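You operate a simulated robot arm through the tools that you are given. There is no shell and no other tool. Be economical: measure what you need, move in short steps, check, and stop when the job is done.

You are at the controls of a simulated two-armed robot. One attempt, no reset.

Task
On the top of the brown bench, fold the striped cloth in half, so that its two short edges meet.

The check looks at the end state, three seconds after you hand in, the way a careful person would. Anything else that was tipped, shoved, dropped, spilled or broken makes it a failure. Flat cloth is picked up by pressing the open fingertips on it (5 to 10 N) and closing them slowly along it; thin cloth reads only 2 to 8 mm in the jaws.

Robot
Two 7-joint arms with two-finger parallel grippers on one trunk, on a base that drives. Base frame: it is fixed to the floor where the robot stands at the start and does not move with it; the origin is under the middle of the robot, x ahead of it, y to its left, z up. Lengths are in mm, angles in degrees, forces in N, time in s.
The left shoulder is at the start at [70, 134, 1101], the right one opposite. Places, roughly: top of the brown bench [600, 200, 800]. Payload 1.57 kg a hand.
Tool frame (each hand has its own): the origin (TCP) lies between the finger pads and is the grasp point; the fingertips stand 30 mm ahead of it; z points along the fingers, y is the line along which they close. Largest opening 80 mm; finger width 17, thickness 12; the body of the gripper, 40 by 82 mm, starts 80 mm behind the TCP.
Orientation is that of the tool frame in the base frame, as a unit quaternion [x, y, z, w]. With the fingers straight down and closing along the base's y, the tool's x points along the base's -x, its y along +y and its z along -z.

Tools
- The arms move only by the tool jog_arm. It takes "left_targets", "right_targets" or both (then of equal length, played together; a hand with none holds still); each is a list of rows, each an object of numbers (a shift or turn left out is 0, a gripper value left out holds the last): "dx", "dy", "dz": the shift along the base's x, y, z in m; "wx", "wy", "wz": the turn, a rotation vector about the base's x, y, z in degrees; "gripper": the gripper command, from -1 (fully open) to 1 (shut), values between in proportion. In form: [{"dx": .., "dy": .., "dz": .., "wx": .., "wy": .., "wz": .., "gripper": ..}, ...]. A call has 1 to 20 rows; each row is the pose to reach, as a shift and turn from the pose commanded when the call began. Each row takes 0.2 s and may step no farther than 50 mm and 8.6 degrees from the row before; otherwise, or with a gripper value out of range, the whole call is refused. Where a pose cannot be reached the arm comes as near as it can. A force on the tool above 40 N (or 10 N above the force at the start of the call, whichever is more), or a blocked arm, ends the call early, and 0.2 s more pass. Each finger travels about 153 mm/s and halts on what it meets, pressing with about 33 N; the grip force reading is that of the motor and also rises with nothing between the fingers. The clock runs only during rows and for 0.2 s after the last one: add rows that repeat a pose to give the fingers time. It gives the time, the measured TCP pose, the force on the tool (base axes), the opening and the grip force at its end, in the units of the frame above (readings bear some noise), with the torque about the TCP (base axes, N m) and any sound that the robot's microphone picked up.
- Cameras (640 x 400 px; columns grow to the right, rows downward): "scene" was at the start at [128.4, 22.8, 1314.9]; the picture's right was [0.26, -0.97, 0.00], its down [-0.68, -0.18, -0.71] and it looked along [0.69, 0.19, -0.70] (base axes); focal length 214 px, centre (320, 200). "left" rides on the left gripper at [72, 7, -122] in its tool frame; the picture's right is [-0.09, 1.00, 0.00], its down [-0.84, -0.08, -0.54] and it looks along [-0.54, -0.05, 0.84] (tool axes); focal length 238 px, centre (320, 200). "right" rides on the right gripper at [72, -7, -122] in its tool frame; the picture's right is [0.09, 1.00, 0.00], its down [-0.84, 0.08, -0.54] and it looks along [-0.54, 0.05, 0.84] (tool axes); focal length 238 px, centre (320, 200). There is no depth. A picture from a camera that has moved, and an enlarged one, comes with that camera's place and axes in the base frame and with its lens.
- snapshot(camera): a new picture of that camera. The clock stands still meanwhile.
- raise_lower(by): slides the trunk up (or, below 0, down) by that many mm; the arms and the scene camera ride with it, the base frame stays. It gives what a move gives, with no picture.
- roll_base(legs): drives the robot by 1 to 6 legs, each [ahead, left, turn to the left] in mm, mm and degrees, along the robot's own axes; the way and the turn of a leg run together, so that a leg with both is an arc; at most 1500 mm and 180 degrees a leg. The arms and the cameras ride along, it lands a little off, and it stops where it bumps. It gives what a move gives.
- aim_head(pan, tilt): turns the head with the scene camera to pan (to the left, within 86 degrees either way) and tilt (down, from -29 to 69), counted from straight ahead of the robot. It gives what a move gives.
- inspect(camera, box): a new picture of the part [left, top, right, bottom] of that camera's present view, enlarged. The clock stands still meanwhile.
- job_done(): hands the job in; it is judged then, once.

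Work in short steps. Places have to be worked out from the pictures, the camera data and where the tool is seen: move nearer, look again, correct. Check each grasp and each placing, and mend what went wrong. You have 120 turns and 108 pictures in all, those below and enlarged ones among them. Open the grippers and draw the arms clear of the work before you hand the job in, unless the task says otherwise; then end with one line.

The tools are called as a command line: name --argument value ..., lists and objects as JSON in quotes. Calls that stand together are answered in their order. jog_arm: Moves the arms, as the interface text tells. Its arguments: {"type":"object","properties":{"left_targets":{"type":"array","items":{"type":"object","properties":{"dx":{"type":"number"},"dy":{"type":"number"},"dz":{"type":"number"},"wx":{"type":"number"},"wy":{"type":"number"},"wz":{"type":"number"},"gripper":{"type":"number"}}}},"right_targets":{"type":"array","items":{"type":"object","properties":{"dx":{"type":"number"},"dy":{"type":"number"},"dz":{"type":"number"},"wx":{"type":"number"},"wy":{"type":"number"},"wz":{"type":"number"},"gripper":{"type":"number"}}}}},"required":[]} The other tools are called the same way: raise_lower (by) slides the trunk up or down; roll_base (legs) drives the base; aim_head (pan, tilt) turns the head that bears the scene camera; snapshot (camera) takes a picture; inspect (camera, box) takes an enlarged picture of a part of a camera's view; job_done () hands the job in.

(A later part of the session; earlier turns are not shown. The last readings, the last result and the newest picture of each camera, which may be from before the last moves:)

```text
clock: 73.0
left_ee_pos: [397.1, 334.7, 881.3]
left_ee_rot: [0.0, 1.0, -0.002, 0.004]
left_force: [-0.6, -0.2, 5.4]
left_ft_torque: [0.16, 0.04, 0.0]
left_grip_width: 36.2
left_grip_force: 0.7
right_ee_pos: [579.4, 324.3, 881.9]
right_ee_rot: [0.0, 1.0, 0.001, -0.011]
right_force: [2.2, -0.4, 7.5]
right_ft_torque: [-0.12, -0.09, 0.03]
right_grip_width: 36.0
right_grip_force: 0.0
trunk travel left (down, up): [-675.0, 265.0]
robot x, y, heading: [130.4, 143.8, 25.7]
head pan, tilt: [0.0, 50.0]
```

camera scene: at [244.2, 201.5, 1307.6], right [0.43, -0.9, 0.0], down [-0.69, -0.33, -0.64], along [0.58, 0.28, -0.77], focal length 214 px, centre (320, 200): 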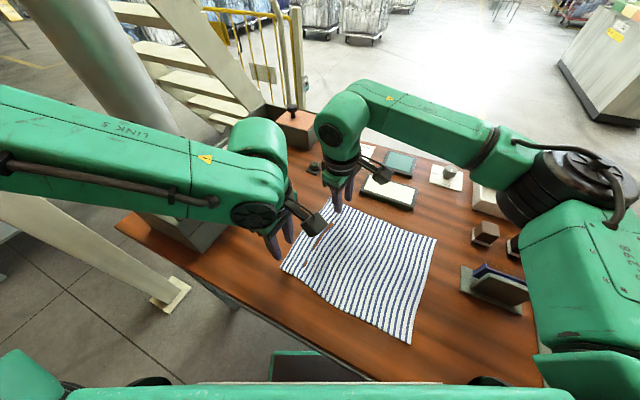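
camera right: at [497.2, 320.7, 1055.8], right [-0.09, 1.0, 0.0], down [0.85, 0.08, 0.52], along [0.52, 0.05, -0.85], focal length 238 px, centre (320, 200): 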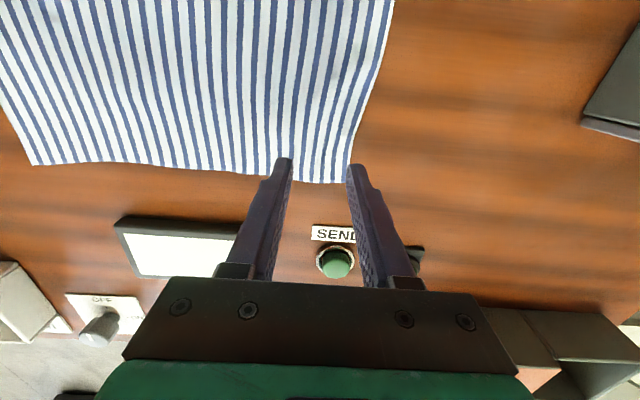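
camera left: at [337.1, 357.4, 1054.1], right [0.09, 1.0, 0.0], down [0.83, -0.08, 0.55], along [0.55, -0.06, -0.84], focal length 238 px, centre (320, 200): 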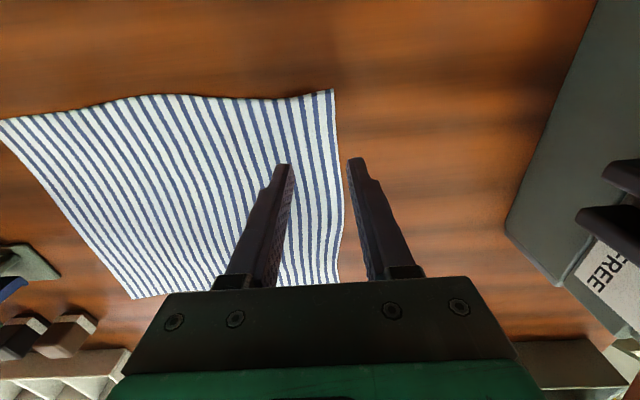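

Both are at 5 to 8 N. I close with the profile that worked.

jog_arm --right_targets '[{"dz": -0.0001, "gripper": 0.1}, {"dz": -0.0001, "gripper": 0.17}, {"dz": -0.0001, "gripper": 0.24}, {"dz": -0.0001, "gripper": 0.31}, {"dz": -0.0001, "gripper": 0.38}, {"dz": -0.0001, "gripper": 0.45}, {"dz": -0.0001, "gripper": 0.52}, {"dz": -0.0001, "gripper": 0.59}, {"dz": -0.0001, "gripper": 0.66}, {"dz": -0.0001, "gripper": 0.73}, {"dz": -0.0001, "gripper": 0.8}, {"dz": -0.0001, "gripper": 0.87}, {"dz": -0.0001, "gripper": 0.94}, {"dz": -0.0001, "gripper": 1}, {"dz": -0.0001, "gripper": 1}, {"dz": -0.0001, "gripper": 1}]' --left_targets '[{"dz": -0.0002, "gripper": 0.1}, {"dz": -0.0002, "gripper": 0.17}, {"dz": -0.0002, "gripper": 0.24}, {"dz": -0.0002, "gripper": 0.31}, {"dz": -0.0002, "gripper": 0.38}, {"dz": -0.0002, "gripper": 0.45}, {"dz": -0.0002, "gripper": 0.52}, {"dz": -0.0002, "gripper": 0.59}, {"dz": -0.0002, "gripper": 0.66}, {"dz": -0.0002, "gripper": 0.73}, {"dz": -0.0002, "gripper": 0.8}, {"dz": -0.0002, "gripper": 0.87}, {"dz": -0.0002, "gripper": 0.94}, {"dz": -0.0002, "gripper": 1}, {"dz": -0.0002, "gripper": 1}, {"dz": -0.0002, "gripper": 1}]'

inspect --camera "left" --box '[200, 80, 440, 230]'

inspect --camera "right" --box '[200, 80, 440, 230]'

```text
clock: 76.4
left_ee_pos: [395.9, 334.4, 881.7]
left_ee_rot: [0.001, 1.0, -0.002, 0.004]
left_force: [0.9, 1.3, 16.0]
left_ft_torque: [0.06, 0.03, -0.03]
left_grip_width: 1.9
left_grip_force: 23.6
right_ee_pos: [579.2, 324.2, 882.1]
right_ee_rot: [0.0, 1.0, 0.002, -0.011]
right_force: [0.6, -0.6, 4.3]
right_ft_torque: [-0.03, -0.06, -0.07]
right_grip_width: 2.2
right_grip_force: 23.8
trunk travel left (down, up): [-675.0, 265.0]
robot x, y, heading: [130.6, 146.5, 25.6]
head pan, tilt: [0.0, 50.0]
```

```text
2.67 times, centred on (320, 155) of left
camera zoom: at [323.7, 341.3, 1004.2], right [0.09, 1.0, 0.0], down [0.83, -0.08, 0.55], along [0.55, -0.05, -0.84], focal length 636 px, centre (320, 320)
```

zoom: 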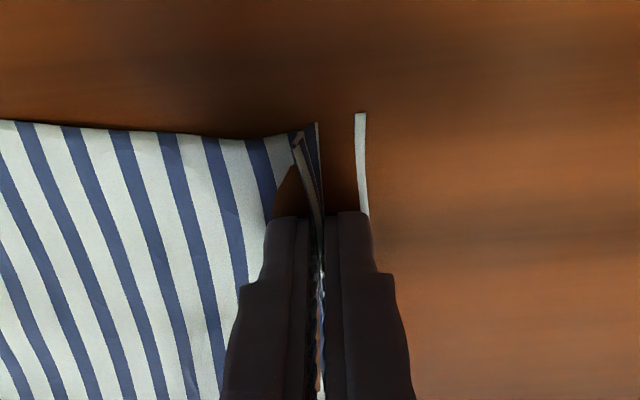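

```text
2.67 times, centred on (320, 155) of right
camera zoom: at [508.9, 316.8, 1006.2], right [-0.09, 1.0, 0.0], down [0.85, 0.08, 0.52], along [0.52, 0.05, -0.85], focal length 636 px, centre (320, 320)
```

zoom: 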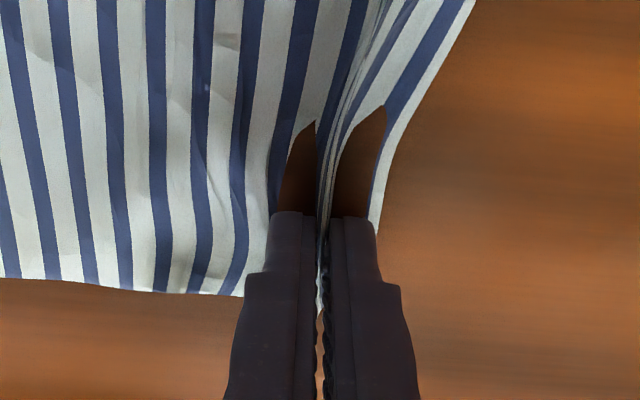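

Both are gripped (about 2 mm of cloth, with only a thin flap). I lift slowly and check that both corners come along.

jog_arm --right_targets '[{"dz": 0.01}, {"dz": 0.02}, {"dz": 0.03}, {"dz": 0.04}, {"dz": 0.05}, {"dz": 0.06}, {"dz": 0.06}]' --left_targets '[{"dz": 0.01}, {"dz": 0.02}, {"dz": 0.03}, {"dz": 0.04}, {"dz": 0.05}, {"dz": 0.06}, {"dz": 0.06}]'

snapshot --camera "scene"

snapshot --camera "right"

```text
clock: 78.0
left_ee_pos: [397.3, 335.0, 940.6]
left_ee_rot: [0.0, 1.0, -0.003, 0.004]
left_force: [0.1, -0.5, 0.2]
left_ft_torque: [0.0, 0.0, 0.02]
left_grip_width: 2.1
left_grip_force: 23.3
right_ee_pos: [580.0, 325.0, 939.9]
right_ee_rot: [0.0, 1.0, 0.001, -0.011]
right_force: [0.1, 0.1, -0.2]
right_ft_torque: [0.01, 0.02, -0.05]
right_grip_width: 2.1
right_grip_force: 24.1
trunk travel left (down, up): [-675.0, 265.0]
robot x, y, heading: [133.2, 144.1, 25.6]
head pan, tilt: [0.0, 50.0]
```

```text
53 pictures are left
camera scene: at [245.4, 201.7, 1307.4], right [0.43, -0.9, 0.0], down [-0.69, -0.33, -0.64], along [0.58, 0.28, -0.77], focal length 214 px, centre (320, 200)
```

scene: 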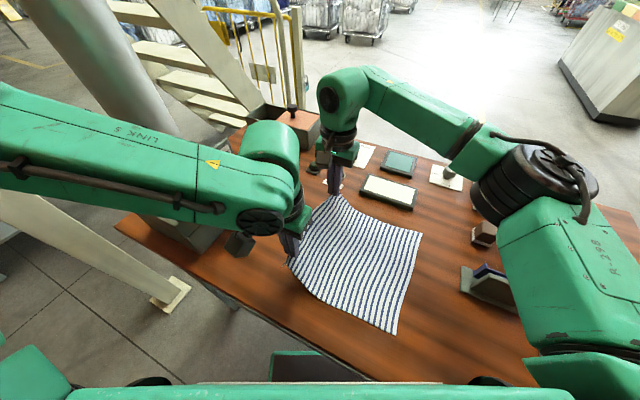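

```text
52 pictures are left
camera right: at [509.9, 317.5, 1065.2], right [-0.09, 1.0, 0.0], down [0.85, 0.08, 0.52], along [0.52, 0.05, -0.85], focal length 238 px, centre (320, 200)
```

right: 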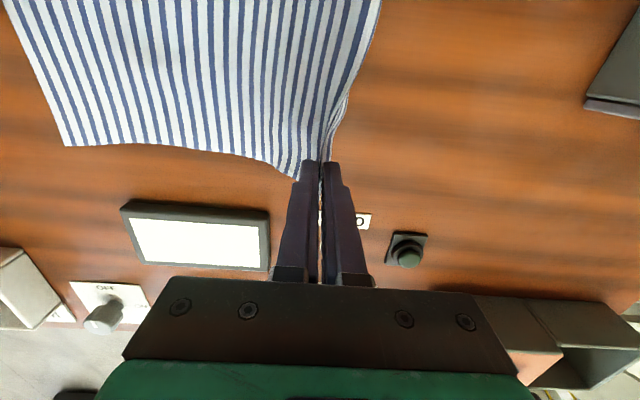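

Both corners lifted cleanly, though the right edge slid to y≈100. Each jaw now needs to travel about −180 mm in y. I carry it with the base: 100 mm toward −y first, then look.

roll_base --legs '[[-43, -90, 0]]'

snapshot --camera "scene"

```text
clock: 79.2
left_ee_pos: [397.3, 236.5, 941.2]
left_ee_rot: [0.0, 1.0, -0.003, 0.004]
left_force: [0.2, 0.5, -0.5]
left_ft_torque: [0.01, 0.01, 0.0]
left_grip_width: 2.1
left_grip_force: 24.7
right_ee_pos: [578.7, 226.7, 940.1]
right_ee_rot: [-0.001, 1.0, -0.001, -0.011]
right_force: [-0.2, 0.3, -0.6]
right_ft_torque: [-0.01, -0.02, -0.03]
right_grip_width: 2.0
right_grip_force: 23.6
trunk travel left (down, up): [-675.0, 265.0]
robot x, y, heading: [128.0, 44.3, 25.8]
head pan, tilt: [0.0, 50.0]
```

```text
51 pictures are left
camera scene: at [245.2, 103.6, 1307.4], right [0.43, -0.9, 0.0], down [-0.69, -0.33, -0.64], along [0.58, 0.28, -0.77], focal length 214 px, centre (320, 200)
```

scene: 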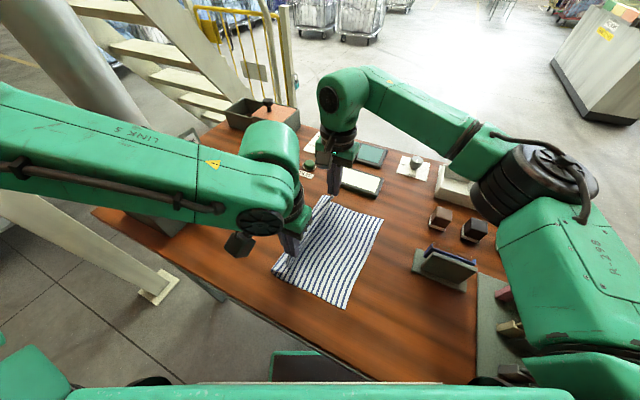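

The right edge stayed at y≈97 to 110 and the fold is forming well. I want a final tilt toward −y, so I'll give the arms room: first shift both hands +60 mm, then drive the base −160 mm.

jog_arm --right_targets '[{"dy": 0.02}, {"dy": 0.04}, {"dy": 0.06}, {"dy": 0.06}]' --left_targets '[{"dy": 0.02}, {"dy": 0.04}, {"dy": 0.06}, {"dy": 0.06}]'

roll_base --legs '[[-69, -144, 0]]'

snapshot --camera "scene"

```text
clock: 80.2
left_ee_pos: [398.1, 296.9, 941.4]
left_ee_rot: [0.0, 1.0, -0.002, 0.004]
left_force: [0.2, 0.9, 0.6]
left_ft_torque: [-0.01, 0.0, 0.02]
left_grip_width: 2.0
left_grip_force: 23.0
right_ee_pos: [580.4, 285.3, 940.5]
right_ee_rot: [-0.002, 1.0, 0.001, -0.011]
right_force: [-0.2, 0.1, -0.2]
right_ft_torque: [0.01, 0.0, -0.02]
right_grip_width: 1.9
right_grip_force: 23.2
trunk travel left (down, up): [-675.0, 265.0]
robot x, y, heading: [130.4, 50.3, 25.6]
head pan, tilt: [0.0, 50.0]
```

```text
clock: 81.6
left_ee_pos: [397.5, 139.4, 940.5]
left_ee_rot: [0.0, 1.0, -0.002, 0.002]
left_force: [-1.2, 0.2, 1.0]
left_ft_torque: [-0.04, 0.0, -0.03]
left_grip_width: 1.7
left_grip_force: 23.3
right_ee_pos: [577.8, 129.4, 940.2]
right_ee_rot: [-0.001, 1.0, 0.0, -0.011]
right_force: [-0.1, 0.4, -0.3]
right_ft_torque: [0.02, -0.02, 0.0]
right_grip_width: 2.1
right_grip_force: 23.1
trunk travel left (down, up): [-675.0, 265.0]
robot x, y, heading: [127.3, -110.7, 25.6]
head pan, tilt: [0.0, 50.0]
```

```text
50 pictures are left
camera scene: at [245.1, -54.3, 1307.4], right [0.44, -0.9, 0.0], down [-0.69, -0.33, -0.64], along [0.58, 0.28, -0.77], focal length 214 px, centre (320, 200)
```

scene: 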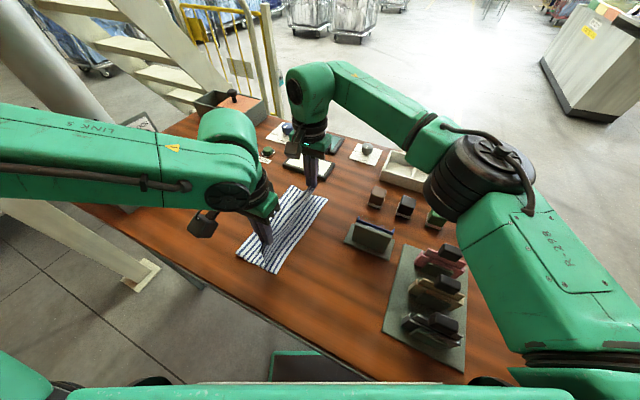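

The fold has come over. I zoom in to measure where the lower right edge lies.

inspect --camera "scene" --box '[200, 170, 360, 290]'

snapshot --camera "left"

snapshot --camera "right"

```text
3.33 times, centred on (280, 230) of scene
camera zoom: at [245.1, -54.3, 1307.4], right [0.44, -0.9, 0.0], down [-0.69, -0.33, -0.64], along [0.58, 0.28, -0.77], focal length 715 px, centre (453, 100)
```

zoom: 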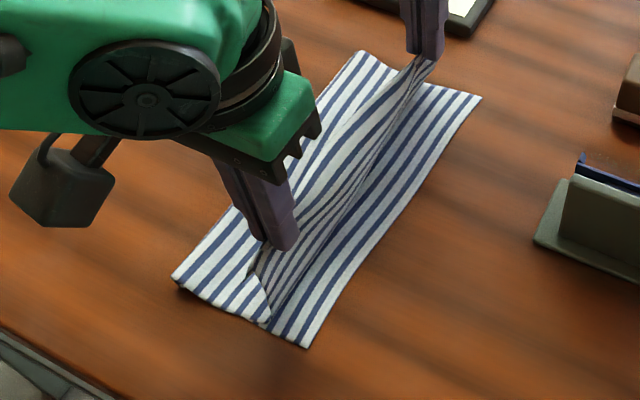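

```text
48 pictures are left
camera left: at [324.7, 145.7, 1064.3], right [0.09, 1.0, -0.01], down [0.83, -0.07, 0.55], along [0.55, -0.05, -0.84], focal length 238 px, centre (320, 200)
```

left: 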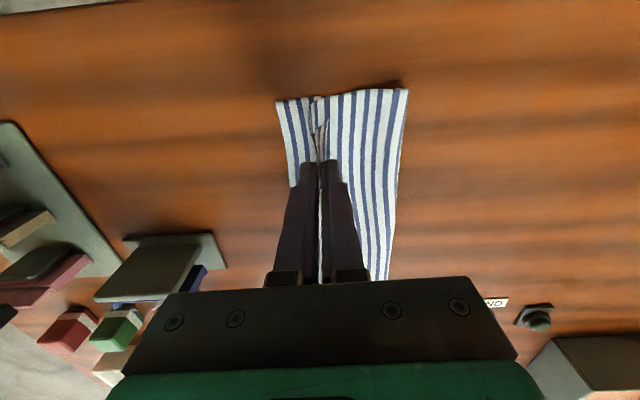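

```text
47 pictures are left
camera right: at [509.2, 121.5, 1065.3], right [-0.09, 1.0, 0.0], down [0.85, 0.08, 0.52], along [0.52, 0.05, -0.85], focal length 238 px, centre (320, 200)
```

right: 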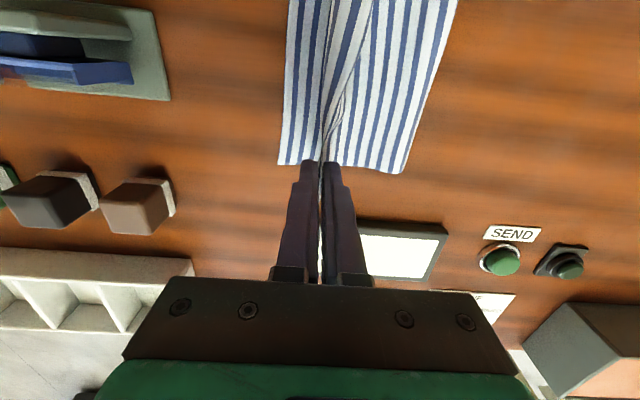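

The lower edge lies at C(362,106) and B(604,91). I now tilt both hands 40° so the pinched hem leans toward −y, while lowering the tips to about 12 mm above the cloth.

jog_arm --right_targets '[{"wx": 8, "dy": -0.001, "dz": -0.01}, {"wx": 16, "dy": -0.002, "dz": -0.02}, {"wx": 24, "dy": -0.004, "dz": -0.03}, {"wx": 32, "dy": -0.006, "dz": -0.04}, {"wx": 40, "dy": -0.007, "dz": -0.048}, {"wx": 40, "dy": -0.007, "dz": -0.054}, {"wx": 40, "dy": -0.007, "dz": -0.054}]' --left_targets '[{"wx": 8, "dz": -0.01}, {"wx": 16, "dz": -0.02}, {"wx": 24, "dz": -0.03}, {"wx": 32, "dz": -0.04}, {"wx": 40, "dz": -0.048}, {"wx": 40, "dz": -0.054}, {"wx": 40, "dz": -0.054}]'

inspect --camera "scene" --box '[200, 170, 360, 290]'

```text
clock: 83.2
left_ee_pos: [378.3, 181.6, 911.8]
left_ee_rot: [0.0, 0.941, 0.339, 0.007]
left_force: [29.3, -9.9, -4.7]
left_ft_torque: [-0.22, -0.47, -0.58]
left_grip_width: 2.3
left_grip_force: 23.3
left hand out of reach, approached as far as the arm can: row 4, 5, 6, 7
right_ee_pos: [575.5, 122.2, 888.5]
right_ee_rot: [-0.006, 0.939, 0.345, -0.013]
right_force: [-29.5, 9.2, 4.6]
right_ft_torque: [0.33, 0.66, 0.47]
right_grip_width: 2.3
right_grip_force: 23.5
trunk travel left (down, up): [-675.0, 265.0]
robot x, y, heading: [130.9, -109.8, 25.6]
head pan, tilt: [0.0, 50.0]
```

```text
3.33 times, centred on (280, 230) of scene
camera zoom: at [244.6, -55.9, 1307.5], right [0.44, -0.9, 0.0], down [-0.69, -0.33, -0.64], along [0.58, 0.28, -0.77], focal length 715 px, centre (453, 100)
```

zoom: 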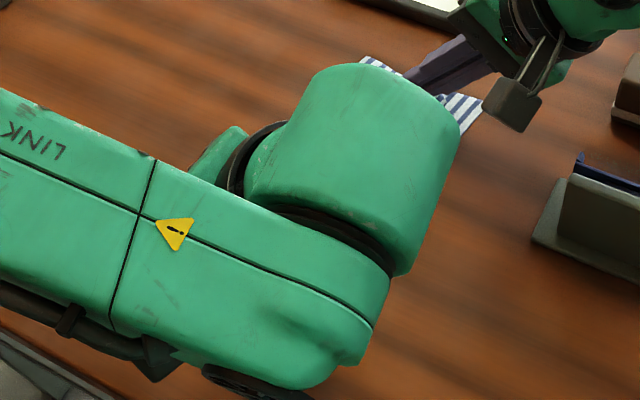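

The left hand couldn't hold that tilt and drifted, pulling the cloth taut at 29 N. I bring it back toward a smaller tilt and its proper place.

jog_arm --left_targets '[{"wx": -7, "dx": 0.007, "dy": -0.014, "dz": 0}, {"wx": -14, "dx": 0.014, "dy": -0.028, "dz": 0}, {"wx": -20, "dx": 0.019, "dy": -0.042, "dz": -0.005}, {"wx": -20, "dx": 0.019, "dy": -0.042, "dz": -0.01}, {"wx": -20, "dx": 0.019, "dy": -0.042, "dz": -0.01}]'

snapshot --camera "scene"

snapshot --camera "right"

snapshot --camera "left"

```text
clock: 84.4
left_ee_pos: [395.8, 139.6, 899.8]
left_ee_rot: [-0.001, 0.985, 0.171, 0.003]
left_force: [0.2, -0.3, 0.0]
left_ft_torque: [-0.01, 0.01, -0.01]
left_grip_width: 1.8
left_grip_force: 23.4
right_ee_pos: [578.9, 121.5, 886.2]
right_ee_rot: [-0.006, 0.939, 0.343, -0.009]
right_force: [0.5, 0.0, 1.5]
right_ft_torque: [0.02, -0.06, -0.03]
right_grip_width: 2.0
right_grip_force: 23.3
trunk travel left (down, up): [-675.0, 265.0]
robot x, y, heading: [134.4, -113.6, 25.9]
head pan, tilt: [0.0, 50.0]
```

```text
45 pictures are left
camera scene: at [244.8, -55.7, 1307.5], right [0.44, -0.9, 0.0], down [-0.69, -0.33, -0.64], along [0.58, 0.28, -0.77], focal length 214 px, centre (320, 200)
```

scene: 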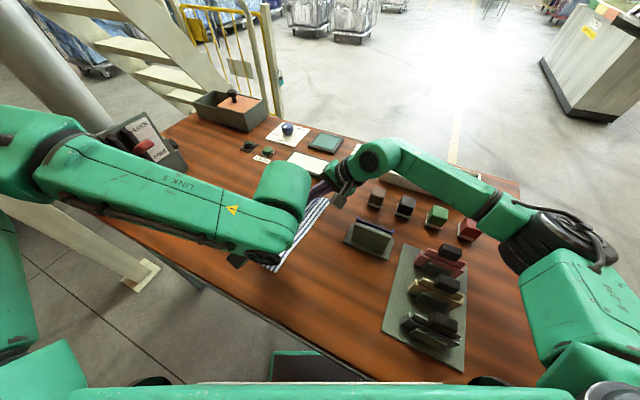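

```text
44 pictures are left
camera right: at [509.1, 35.8, 978.1], right [-0.09, 0.76, 0.64], down [0.85, -0.28, 0.45], along [0.52, 0.59, -0.62], focal length 238 px, centre (320, 200)
```

right: 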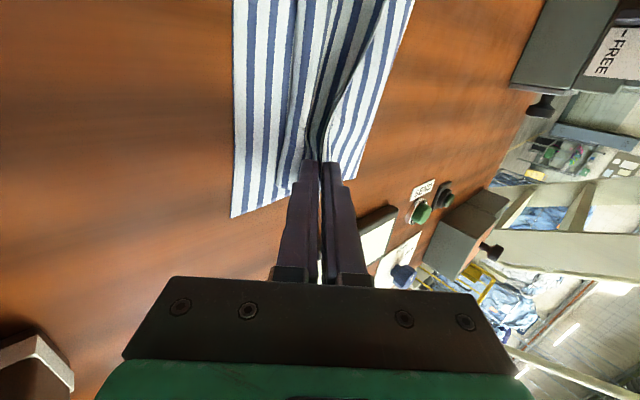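

```text
43 pictures are left
camera left: at [324.0, 104.5, 1018.3], right [0.09, 0.94, 0.34], down [0.83, -0.26, 0.49], along [0.55, 0.24, -0.8], focal length 238 px, centre (320, 200)
```

left: 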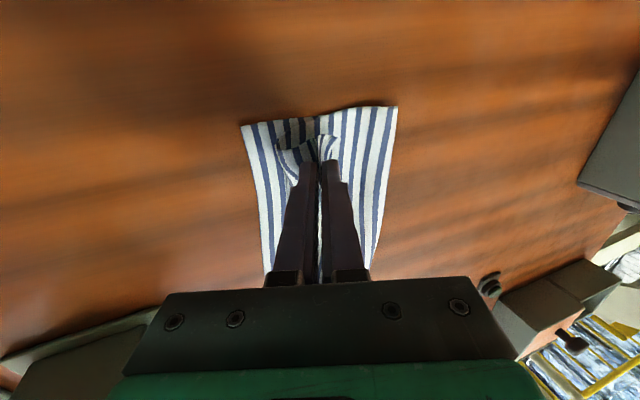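

The tension is gone and the lower layer is undisturbed. I set the left tip, open both slowly to about 24 mm, then draw back along the tool axes.

jog_arm --right_targets '[{"dz": 0.001}, {"dz": 0.002, "gripper": 1}, {"dz": 0.002, "gripper": 0.9}, {"dz": 0.002, "gripper": 0.8}, {"dz": 0.002, "gripper": 0.7}, {"dz": 0.002, "gripper": 0.6}, {"dz": 0.002, "gripper": 0.5}, {"dz": 0.002, "gripper": 0.4}, {"dz": 0.002, "gripper": 0.4}]' --left_targets '[{"dy": 0.003, "dz": -0.005}, {"dy": 0.006, "dz": -0.01, "gripper": 1}, {"dy": 0.006, "dz": -0.01, "gripper": 0.9}, {"dy": 0.006, "dz": -0.01, "gripper": 0.8}, {"dy": 0.006, "dz": -0.01, "gripper": 0.7}, {"dy": 0.006, "dz": -0.01, "gripper": 0.6}, {"dy": 0.006, "dz": -0.01, "gripper": 0.5}, {"dy": 0.006, "dz": -0.01, "gripper": 0.4}, {"dy": 0.006, "dz": -0.01, "gripper": 0.4}]'

inspect --camera "right" --box '[160, 80, 480, 280]'

inspect --camera "left" --box '[160, 80, 480, 280]'

```text
clock: 86.4
left_ee_pos: [394.9, 146.1, 890.4]
left_ee_rot: [-0.001, 0.985, 0.17, 0.004]
left_force: [0.5, -0.2, 0.0]
left_ft_torque: [-0.03, -0.01, -0.03]
left_grip_width: 23.6
left_grip_force: 0.0
right_ee_pos: [579.5, 120.4, 889.1]
right_ee_rot: [-0.005, 0.939, 0.343, -0.01]
right_force: [0.8, 1.0, 6.0]
right_ft_torque: [0.1, -0.02, -0.03]
right_grip_width: 20.2
right_grip_force: 0.1
trunk travel left (down, up): [-675.0, 265.0]
robot x, y, heading: [130.5, -114.6, 25.7]
head pan, tilt: [0.0, 50.0]
```

```text
2.00 times, centred on (320, 180) of right
camera zoom: at [508.7, 35.9, 980.4], right [-0.1, 0.76, 0.64], down [0.85, -0.28, 0.45], along [0.52, 0.59, -0.62], focal length 477 px, centre (320, 240)
```

zoom: 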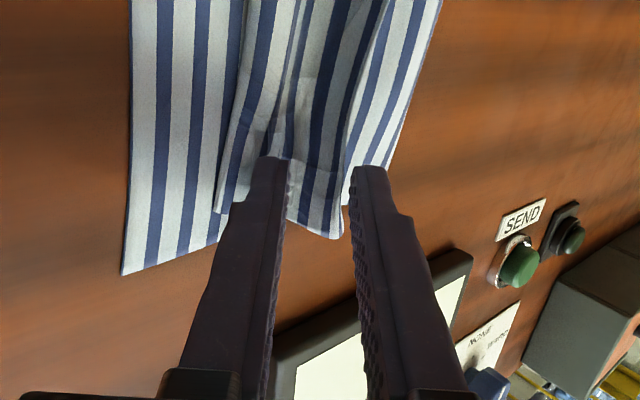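

```text
2.00 times, centred on (320, 180) of left
camera zoom: at [323.3, 110.4, 1008.5], right [0.09, 0.94, 0.34], down [0.83, -0.26, 0.49], along [0.55, 0.24, -0.8], focal length 477 px, centre (320, 240)
```

zoom: 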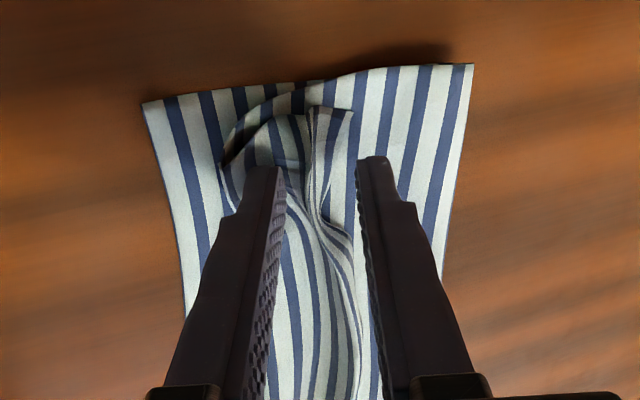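

Released. I draw both hands back and up, then look at how the upper layer lies.

jog_arm --right_targets '[{"dy": -0.013, "dz": 0.015}, {"dy": -0.026, "dz": 0.03}, {"dy": -0.04, "dz": 0.046}, {"dy": -0.04, "dz": 0.08}, {"dy": -0.04, "dz": 0.12}, {"dy": -0.06, "dz": 0.15}, {"dy": -0.1, "dz": 0.15}, {"dy": -0.14, "dz": 0.15}, {"dy": -0.14, "dz": 0.15}]' --left_targets '[{"dy": -0.005, "dz": 0.014}, {"dy": -0.005, "dz": 0.03}, {"dy": -0.005, "dz": 0.06}, {"dy": -0.005, "dz": 0.09}, {"dy": 0.02, "dz": 0.12}, {"dy": 0.06, "dz": 0.15}, {"dy": 0.1, "dz": 0.15}, {"dy": 0.14, "dz": 0.15}, {"dy": 0.18, "dz": 0.15}]'

snapshot --camera "scene"

```text
clock: 88.4
left_ee_pos: [393.6, 327.9, 1039.4]
left_ee_rot: [-0.001, 0.985, 0.17, 0.003]
left_force: [-0.9, 0.4, -0.5]
left_ft_torque: [-0.07, 0.0, 0.0]
left_grip_width: 24.1
left_grip_force: 0.0
right_ee_pos: [579.1, -18.9, 1037.8]
right_ee_rot: [-0.006, 0.94, 0.342, -0.01]
right_force: [0.2, -0.5, 0.9]
right_ft_torque: [0.0, 0.02, -0.01]
right_grip_width: 23.9
right_grip_force: 0.1
trunk travel left (down, up): [-675.0, 265.0]
robot x, y, heading: [131.1, -109.5, 25.5]
head pan, tilt: [0.0, 50.0]
```

```text
40 pictures are left
camera scene: at [244.9, -53.1, 1307.3], right [0.44, -0.9, 0.0], down [-0.69, -0.33, -0.64], along [0.58, 0.28, -0.77], focal length 214 px, centre (320, 200)
```

scene: 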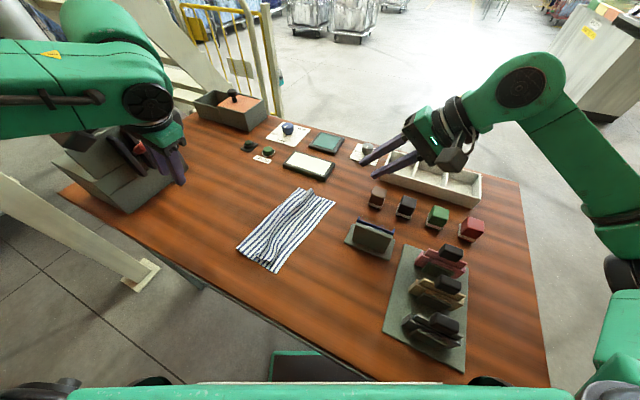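

inspect --camera "scene" --box '[220, 170, 350, 290]'

```text
3.33 times, centred on (285, 230) of scene
camera zoom: at [244.9, -53.1, 1307.3], right [0.44, -0.9, 0.0], down [-0.69, -0.33, -0.64], along [0.58, 0.28, -0.77], focal length 715 px, centre (437, 100)
```

zoom: 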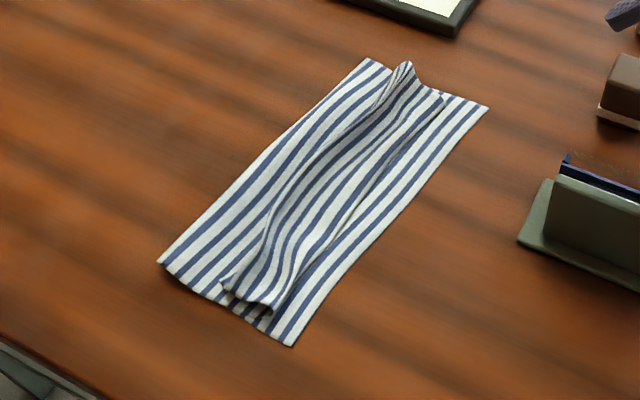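

The fold is mostly made. There is a bulge, and the upper edge lies about 30 mm short of the lower one. I'll look closer with the hand cameras.

snapshot --camera "right"

inspect --camera "left" --box '[0, 0, 360, 225]'

```text
38 pictures are left
camera right: at [508.7, -102.7, 1130.3], right [-0.1, 0.76, 0.64], down [0.85, -0.27, 0.45], along [0.52, 0.59, -0.62], focal length 238 px, centre (320, 200)
```

right: 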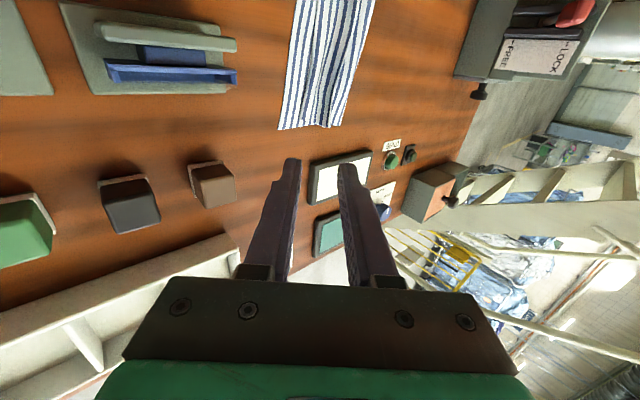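

```text
1.78 times, centred on (180, 112) of left
camera zoom: at [322.6, 292.6, 1157.4], right [0.09, 0.94, 0.33], down [0.83, -0.26, 0.49], along [0.55, 0.23, -0.8], focal length 424 px, centre (569, 356)
```

zoom: 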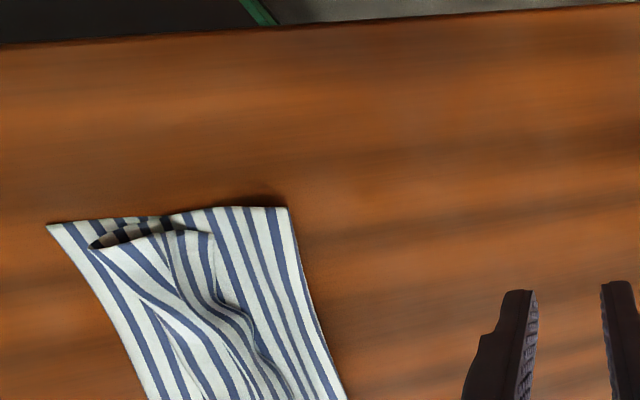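

From the near end, the upper hem has doubled back: its crest is at y≈117 and the free edge at y≈175, standing a little. I'll bring both hands upright over it for a closer look, ready to take that free edge.

jog_arm --right_targets '[{"wx": -8, "dy": 0.04, "gripper": 0}, {"wx": -16, "dy": 0.08}, {"wx": -24, "dy": 0.12}, {"wx": -32, "dy": 0.16}, {"wx": -40, "dy": 0.18, "dz": -0.03}, {"wx": -40, "dy": 0.19, "dz": -0.06}, {"wx": -40, "dy": 0.19, "dz": -0.08}, {"wx": -40, "dy": 0.19, "dz": -0.08}]' --left_targets '[{"wx": -5, "dy": -0.03, "gripper": 0}, {"wx": -10, "dy": -0.06}, {"wx": -15, "dy": -0.09}, {"wx": -19.6, "dy": -0.12}, {"wx": -19.6, "dy": -0.145, "dz": -0.03}, {"wx": -19.6, "dy": -0.145, "dz": -0.06}, {"wx": -19.6, "dy": -0.145, "dz": -0.08}, {"wx": -19.6, "dy": -0.145, "dz": -0.08}]'

snapshot --camera "left"

snapshot --camera "right"

```text
clock: 90.2
left_ee_pos: [394.0, 178.9, 960.0]
left_ee_rot: [-0.002, 1.0, 0.001, 0.004]
left_force: [-0.5, -1.0, 1.0]
left_ft_torque: [0.0, -0.01, -0.02]
left_grip_width: 40.0
left_grip_force: 0.0
right_ee_pos: [579.0, 170.1, 959.6]
right_ee_rot: [-0.003, 1.0, 0.001, -0.011]
right_force: [0.0, -0.3, 0.0]
right_ft_torque: [-0.01, -0.01, 0.01]
right_grip_width: 39.9
right_grip_force: 0.1
trunk travel left (down, up): [-675.0, 265.0]
robot x, y, heading: [129.4, -112.1, 25.8]
head pan, tilt: [0.0, 50.0]
```

```text
36 pictures are left
camera left: at [322.7, 185.7, 1083.1], right [0.09, 1.0, 0.0], down [0.83, -0.08, 0.55], along [0.55, -0.05, -0.84], focal length 238 px, centre (320, 200)
```

left: 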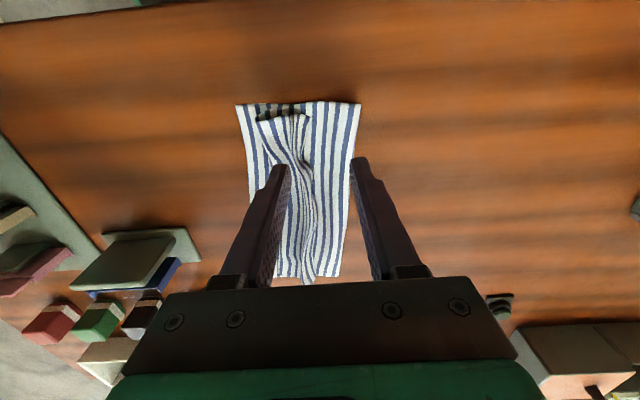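

```text
35 pictures are left
camera right: at [508.4, 162.6, 1084.0], right [-0.09, 1.0, 0.0], down [0.85, 0.08, 0.52], along [0.52, 0.05, -0.85], focal length 238 px, centre (320, 200)
```

right: 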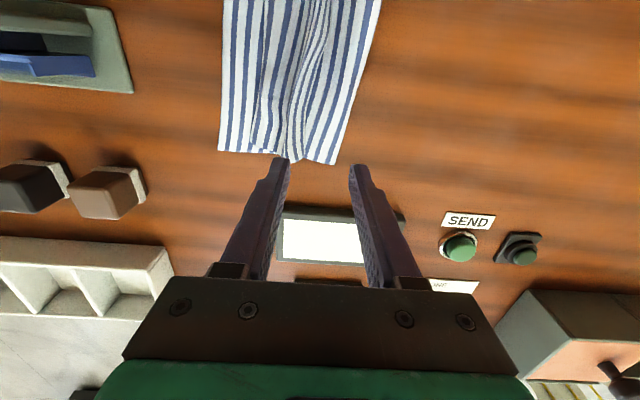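

inspect --camera "left" --box '[210, 80, 390, 200]'

inspect --camera "right" --box '[200, 0, 400, 180]'

```text
3.33 times, centred on (300, 140) of left
camera zoom: at [322.7, 185.7, 1083.1], right [0.09, 1.0, 0.0], down [0.83, -0.08, 0.55], along [0.55, -0.05, -0.84], focal length 794 px, centre (387, 400)
```

zoom: 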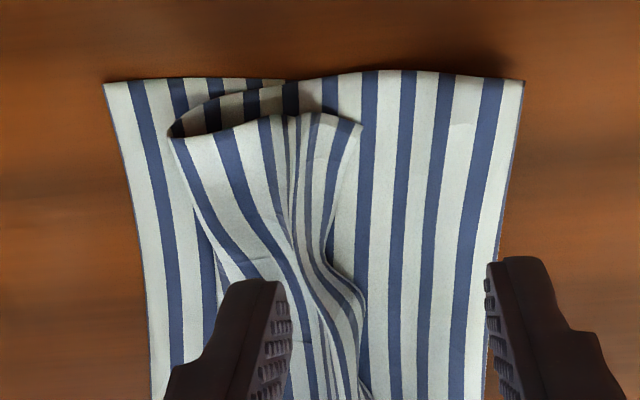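

```text
2.22 times, centred on (300, 90) of right
camera zoom: at [508.4, 162.6, 1084.0], right [-0.09, 1.0, 0.0], down [0.85, 0.08, 0.52], along [0.52, 0.05, -0.85], focal length 530 px, centre (364, 444)
```

zoom: 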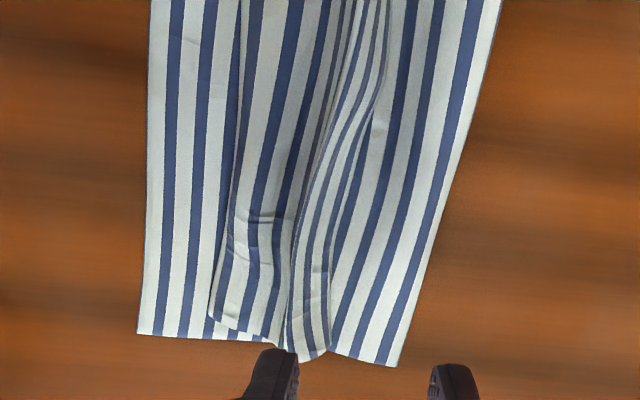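

The picture is clear: the hem is folded back toward +y, its free edge running from about (379,174) to (595,156). I'll flip it over with a rake: the left gripper turned 85° and opened wide, the right one closed. Both go just behind the free edge.

jog_arm --left_targets '[{"wz": 8, "gripper": -1}, {"wz": 16}, {"wz": 24, "dx": 0.005, "dy": 0.005}, {"wz": 32, "dx": 0.01, "dy": 0.01}, {"wz": 40, "dx": 0.02, "dy": 0.015}, {"wz": 48, "dx": 0.03, "dy": 0.018}, {"wz": 56, "dx": 0.034, "dy": 0.018}, {"wz": 64, "dx": 0.034, "dy": 0.018}, {"wz": 72, "dx": 0.034, "dy": 0.018, "dz": -0.02}, {"wz": 80, "dx": 0.034, "dy": 0.018, "dz": -0.04}, {"wz": 86, "dx": 0.034, "dy": 0.018, "dz": -0.05}, {"wz": 86, "dx": 0.034, "dy": 0.018, "dz": -0.05}]' --right_targets '[{"gripper": 1}, {"dy": 0.01}, {"dy": 0.01}, {"dy": 0.01}, {"dy": 0.01}, {"dy": 0.01}, {"dy": 0.01}, {"dy": 0.01}, {"dy": 0.01, "dz": -0.02}, {"dy": 0.01, "dz": -0.04}, {"dy": 0.01, "dz": -0.05}, {"dy": 0.01, "dz": -0.05}]'

snapshot --camera "left"

inspect --camera "right" --box '[200, 0, 400, 180]'

```text
clock: 92.8
left_ee_pos: [428.9, 198.4, 909.9]
left_ee_rot: [-0.684, 0.73, 0.003, 0.001]
left_force: [0.2, -0.4, 0.5]
left_ft_torque: [0.0, 0.03, 0.0]
left_grip_width: 80.0
left_grip_force: 0.1
right_ee_pos: [580.0, 179.4, 907.9]
right_ee_rot: [-0.002, 1.0, 0.001, -0.012]
right_force: [-0.3, 0.0, 1.2]
right_ft_torque: [0.01, 0.03, -0.01]
right_grip_width: 0.1
right_grip_force: 21.3
trunk travel left (down, up): [-675.0, 265.0]
robot x, y, heading: [127.1, -112.2, 25.8]
head pan, tilt: [0.0, 50.0]
```

```text
32 pictures are left
camera left: at [418.6, 125.8, 1033.2], right [-0.99, 0.16, 0.0], down [0.13, 0.83, 0.55], along [0.08, 0.54, -0.84], focal length 238 px, centre (320, 200)
```

left: 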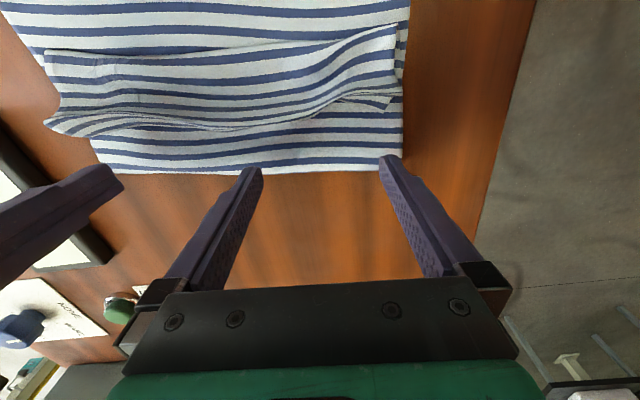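

```text
2.22 times, centred on (300, 90) of right
camera zoom: at [509.2, 173.3, 1033.4], right [-0.09, 1.0, 0.0], down [0.85, 0.08, 0.52], along [0.52, 0.05, -0.85], focal length 530 px, centre (364, 444)
```

zoom: 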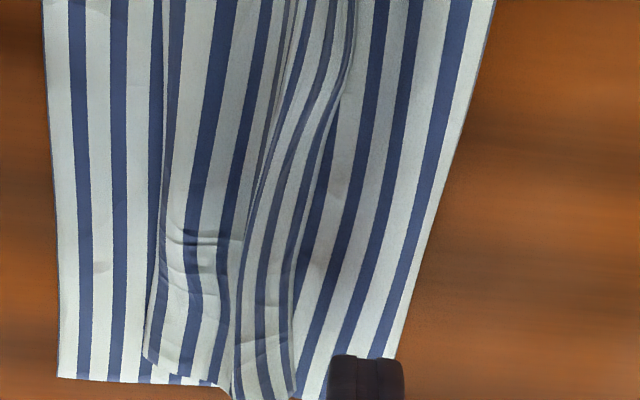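

Positions are good. I lower the tips to about 7 mm above the bench and sweep toward −y in a low arc, so the hem rides up and flips over.

jog_arm --left_targets '[{"dz": -0.011}, {"dz": -0.022}, {"dz": -0.022, "dy": -0.01}, {"dz": -0.022, "dy": -0.02}, {"dz": -0.022, "dy": -0.03}, {"dz": -0.02, "dy": -0.04}, {"dz": -0.017, "dy": -0.05}, {"dz": -0.012, "dy": -0.06}, {"dz": -0.006, "dy": -0.07}, {"dz": 0, "dy": -0.08}, {"dz": 0.004, "dy": -0.09}, {"dz": 0.006, "dy": -0.1}, {"dz": 0.006, "dy": -0.1}]' --right_targets '[{"dz": -0.011}, {"dz": -0.021}, {"dz": -0.021, "dy": -0.01}, {"dz": -0.021, "dy": -0.02}, {"dz": -0.021, "dy": -0.03}, {"dz": -0.02, "dy": -0.04}, {"dz": -0.017, "dy": -0.05}, {"dz": -0.012, "dy": -0.06}, {"dz": -0.006, "dy": -0.07}, {"dz": 0, "dy": -0.08}, {"dz": 0.004, "dy": -0.09}, {"dz": 0.006, "dy": -0.1}, {"dz": 0.006, "dy": -0.1}]'

inspect --camera "scene" --box '[200, 160, 380, 290]'

snapshot --camera "right"

```text
clock: 95.6
left_ee_pos: [428.6, 97.4, 916.9]
left_ee_rot: [-0.682, 0.731, 0.003, 0.002]
left_force: [-0.2, -0.7, -0.4]
left_ft_torque: [0.02, 0.01, -0.04]
left_grip_width: 79.8
left_grip_force: 0.1
right_ee_pos: [578.4, 80.5, 914.3]
right_ee_rot: [-0.001, 1.0, 0.001, -0.012]
right_force: [-1.3, 0.1, -0.1]
right_ft_torque: [0.02, -0.01, -0.02]
right_grip_width: 0.0
right_grip_force: 21.4
trunk travel left (down, up): [-675.0, 265.0]
robot x, y, heading: [126.6, -113.7, 25.8]
head pan, tilt: [0.0, 50.0]
```

```text
3.08 times, centred on (290, 225) of scene
camera zoom: at [244.9, -55.2, 1307.4], right [0.44, -0.9, 0.0], down [-0.69, -0.33, -0.64], along [0.58, 0.28, -0.77], focal length 660 px, centre (412, 123)
```

zoom: 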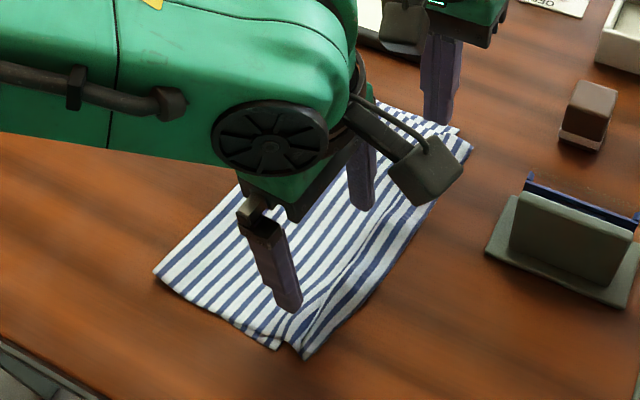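

```text
29 pictures are left
camera right: at [509.2, 73.4, 1039.7], right [-0.09, 1.0, 0.0], down [0.85, 0.08, 0.52], along [0.52, 0.05, -0.85], focal length 238 px, centre (320, 200)
```

right: 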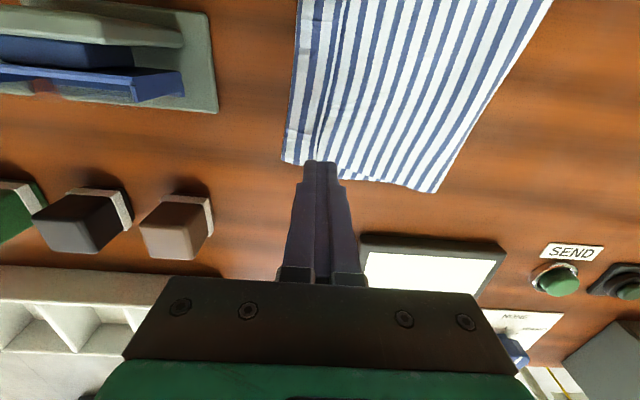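

The hem has flipped over. I raise both hands straight up, move them aside, and look.

jog_arm --left_targets '[{"dz": 0.02}, {"dz": 0.05}, {"dz": 0.08}, {"dz": 0.1}, {"dz": 0.1, "dy": 0.04}, {"dz": 0.1, "dy": 0.08}, {"dz": 0.1, "dy": 0.12}, {"dz": 0.1, "dy": 0.16}, {"dz": 0.1, "dy": 0.2}, {"dz": 0.1, "dy": 0.24}]' --right_targets '[{"dz": 0.02}, {"dz": 0.05}, {"dz": 0.08}, {"dz": 0.1}, {"dz": 0.12}, {"dz": 0.12, "dy": -0.03}, {"dz": 0.12, "dy": -0.06}, {"dz": 0.12, "dy": -0.1}, {"dz": 0.12, "dy": -0.12}, {"dz": 0.12, "dy": -0.12}]'

inspect --camera "scene" --box '[200, 160, 380, 290]'

```text
clock: 97.8
left_ee_pos: [428.1, 341.8, 1014.7]
left_ee_rot: [-0.682, 0.731, 0.003, 0.001]
left_force: [-0.6, -0.3, 0.4]
left_ft_torque: [-0.01, 0.03, 0.0]
left_grip_width: 80.2
left_grip_force: 0.0
right_ee_pos: [578.9, -37.6, 1033.8]
right_ee_rot: [-0.002, 1.0, 0.0, -0.011]
right_force: [0.1, 0.1, 0.8]
right_ft_torque: [0.0, 0.03, 0.03]
right_grip_width: 0.0
right_grip_force: 21.0
trunk travel left (down, up): [-675.0, 265.0]
robot x, y, heading: [129.2, -114.5, 25.8]
head pan, tilt: [0.0, 50.0]
```

```text
3.08 times, centred on (290, 225) of scene
camera zoom: at [245.0, -53.4, 1307.3], right [0.44, -0.9, 0.0], down [-0.69, -0.33, -0.64], along [0.58, 0.28, -0.77], focal length 660 px, centre (412, 123)
```

zoom: 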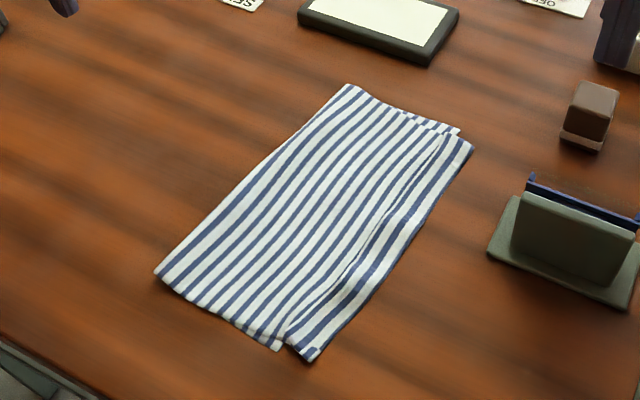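

The hem now lies flat, and the upper edge overhangs the lower by about 20 mm. I'll bring both hands above the hem and measure from close by.

jog_arm --left_targets '[{"dy": -0.04}, {"dy": -0.08}, {"dy": -0.12}, {"dy": -0.16}, {"dy": -0.2}, {"dy": -0.24, "dz": -0.03}, {"dy": -0.24, "dz": -0.07}, {"dy": -0.24, "dz": -0.07}]' --right_targets '[{"dy": 0.03}, {"dy": 0.06}, {"dy": 0.09}, {"dy": 0.11, "dz": -0.03}, {"dy": 0.11, "dz": -0.06}, {"dy": 0.11, "dz": -0.09}, {"dy": 0.11, "dz": -0.09}, {"dy": 0.11, "dz": -0.09}]'

snapshot --camera "left"

inspect --camera "right" --box '[220, 0, 460, 200]'

```text
clock: 99.6
left_ee_pos: [429.7, 98.8, 946.8]
left_ee_rot: [-0.682, 0.731, 0.004, 0.002]
left_force: [0.4, 0.4, -0.3]
left_ft_torque: [0.04, 0.0, 0.01]
left_grip_width: 80.1
left_grip_force: 0.1
right_ee_pos: [577.8, 70.3, 945.9]
right_ee_rot: [-0.002, 1.0, 0.001, -0.011]
right_force: [-0.6, -0.4, 0.4]
right_ft_torque: [0.01, 0.0, 0.01]
right_grip_width: 0.0
right_grip_force: 21.4
trunk travel left (down, up): [-675.0, 265.0]
robot x, y, heading: [131.0, -115.2, 25.7]
head pan, tilt: [0.0, 50.0]
```

```text
27 pictures are left
camera left: at [419.0, 25.7, 1069.9], right [-0.99, 0.16, 0.0], down [0.14, 0.83, 0.55], along [0.09, 0.54, -0.84], focal length 238 px, centre (320, 200)
```

left: 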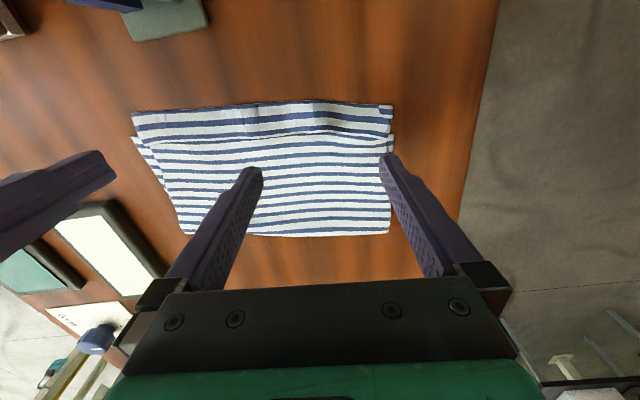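

```text
2.00 times, centred on (340, 100) of right
camera zoom: at [508.5, 63.0, 1070.7], right [-0.09, 1.0, 0.0], down [0.85, 0.08, 0.52], along [0.52, 0.05, -0.85], focal length 477 px, centre (280, 400)
```

zoom: 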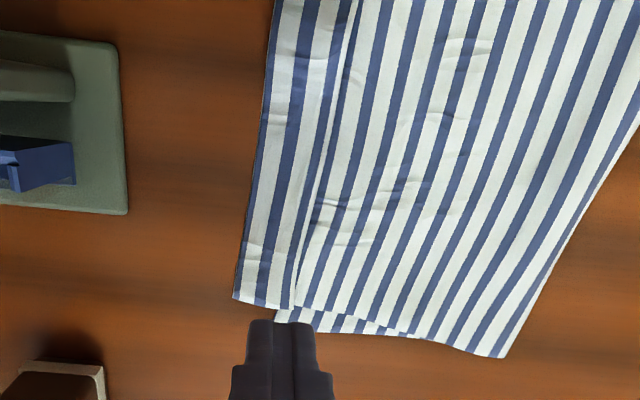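

inspect --camera "left" --box '[120, 85, 420, 245]'

```text
2.13 times, centred on (270, 165) of left
camera zoom: at [419.0, 25.7, 1069.9], right [-0.99, 0.16, 0.0], down [0.14, 0.83, 0.55], along [0.09, 0.54, -0.84], focal length 508 px, centre (427, 275)
```

zoom: 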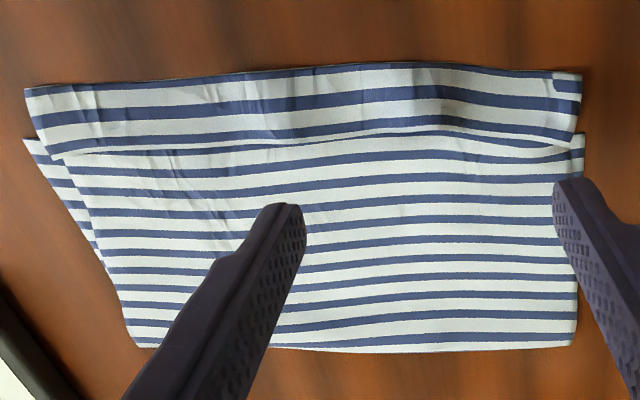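

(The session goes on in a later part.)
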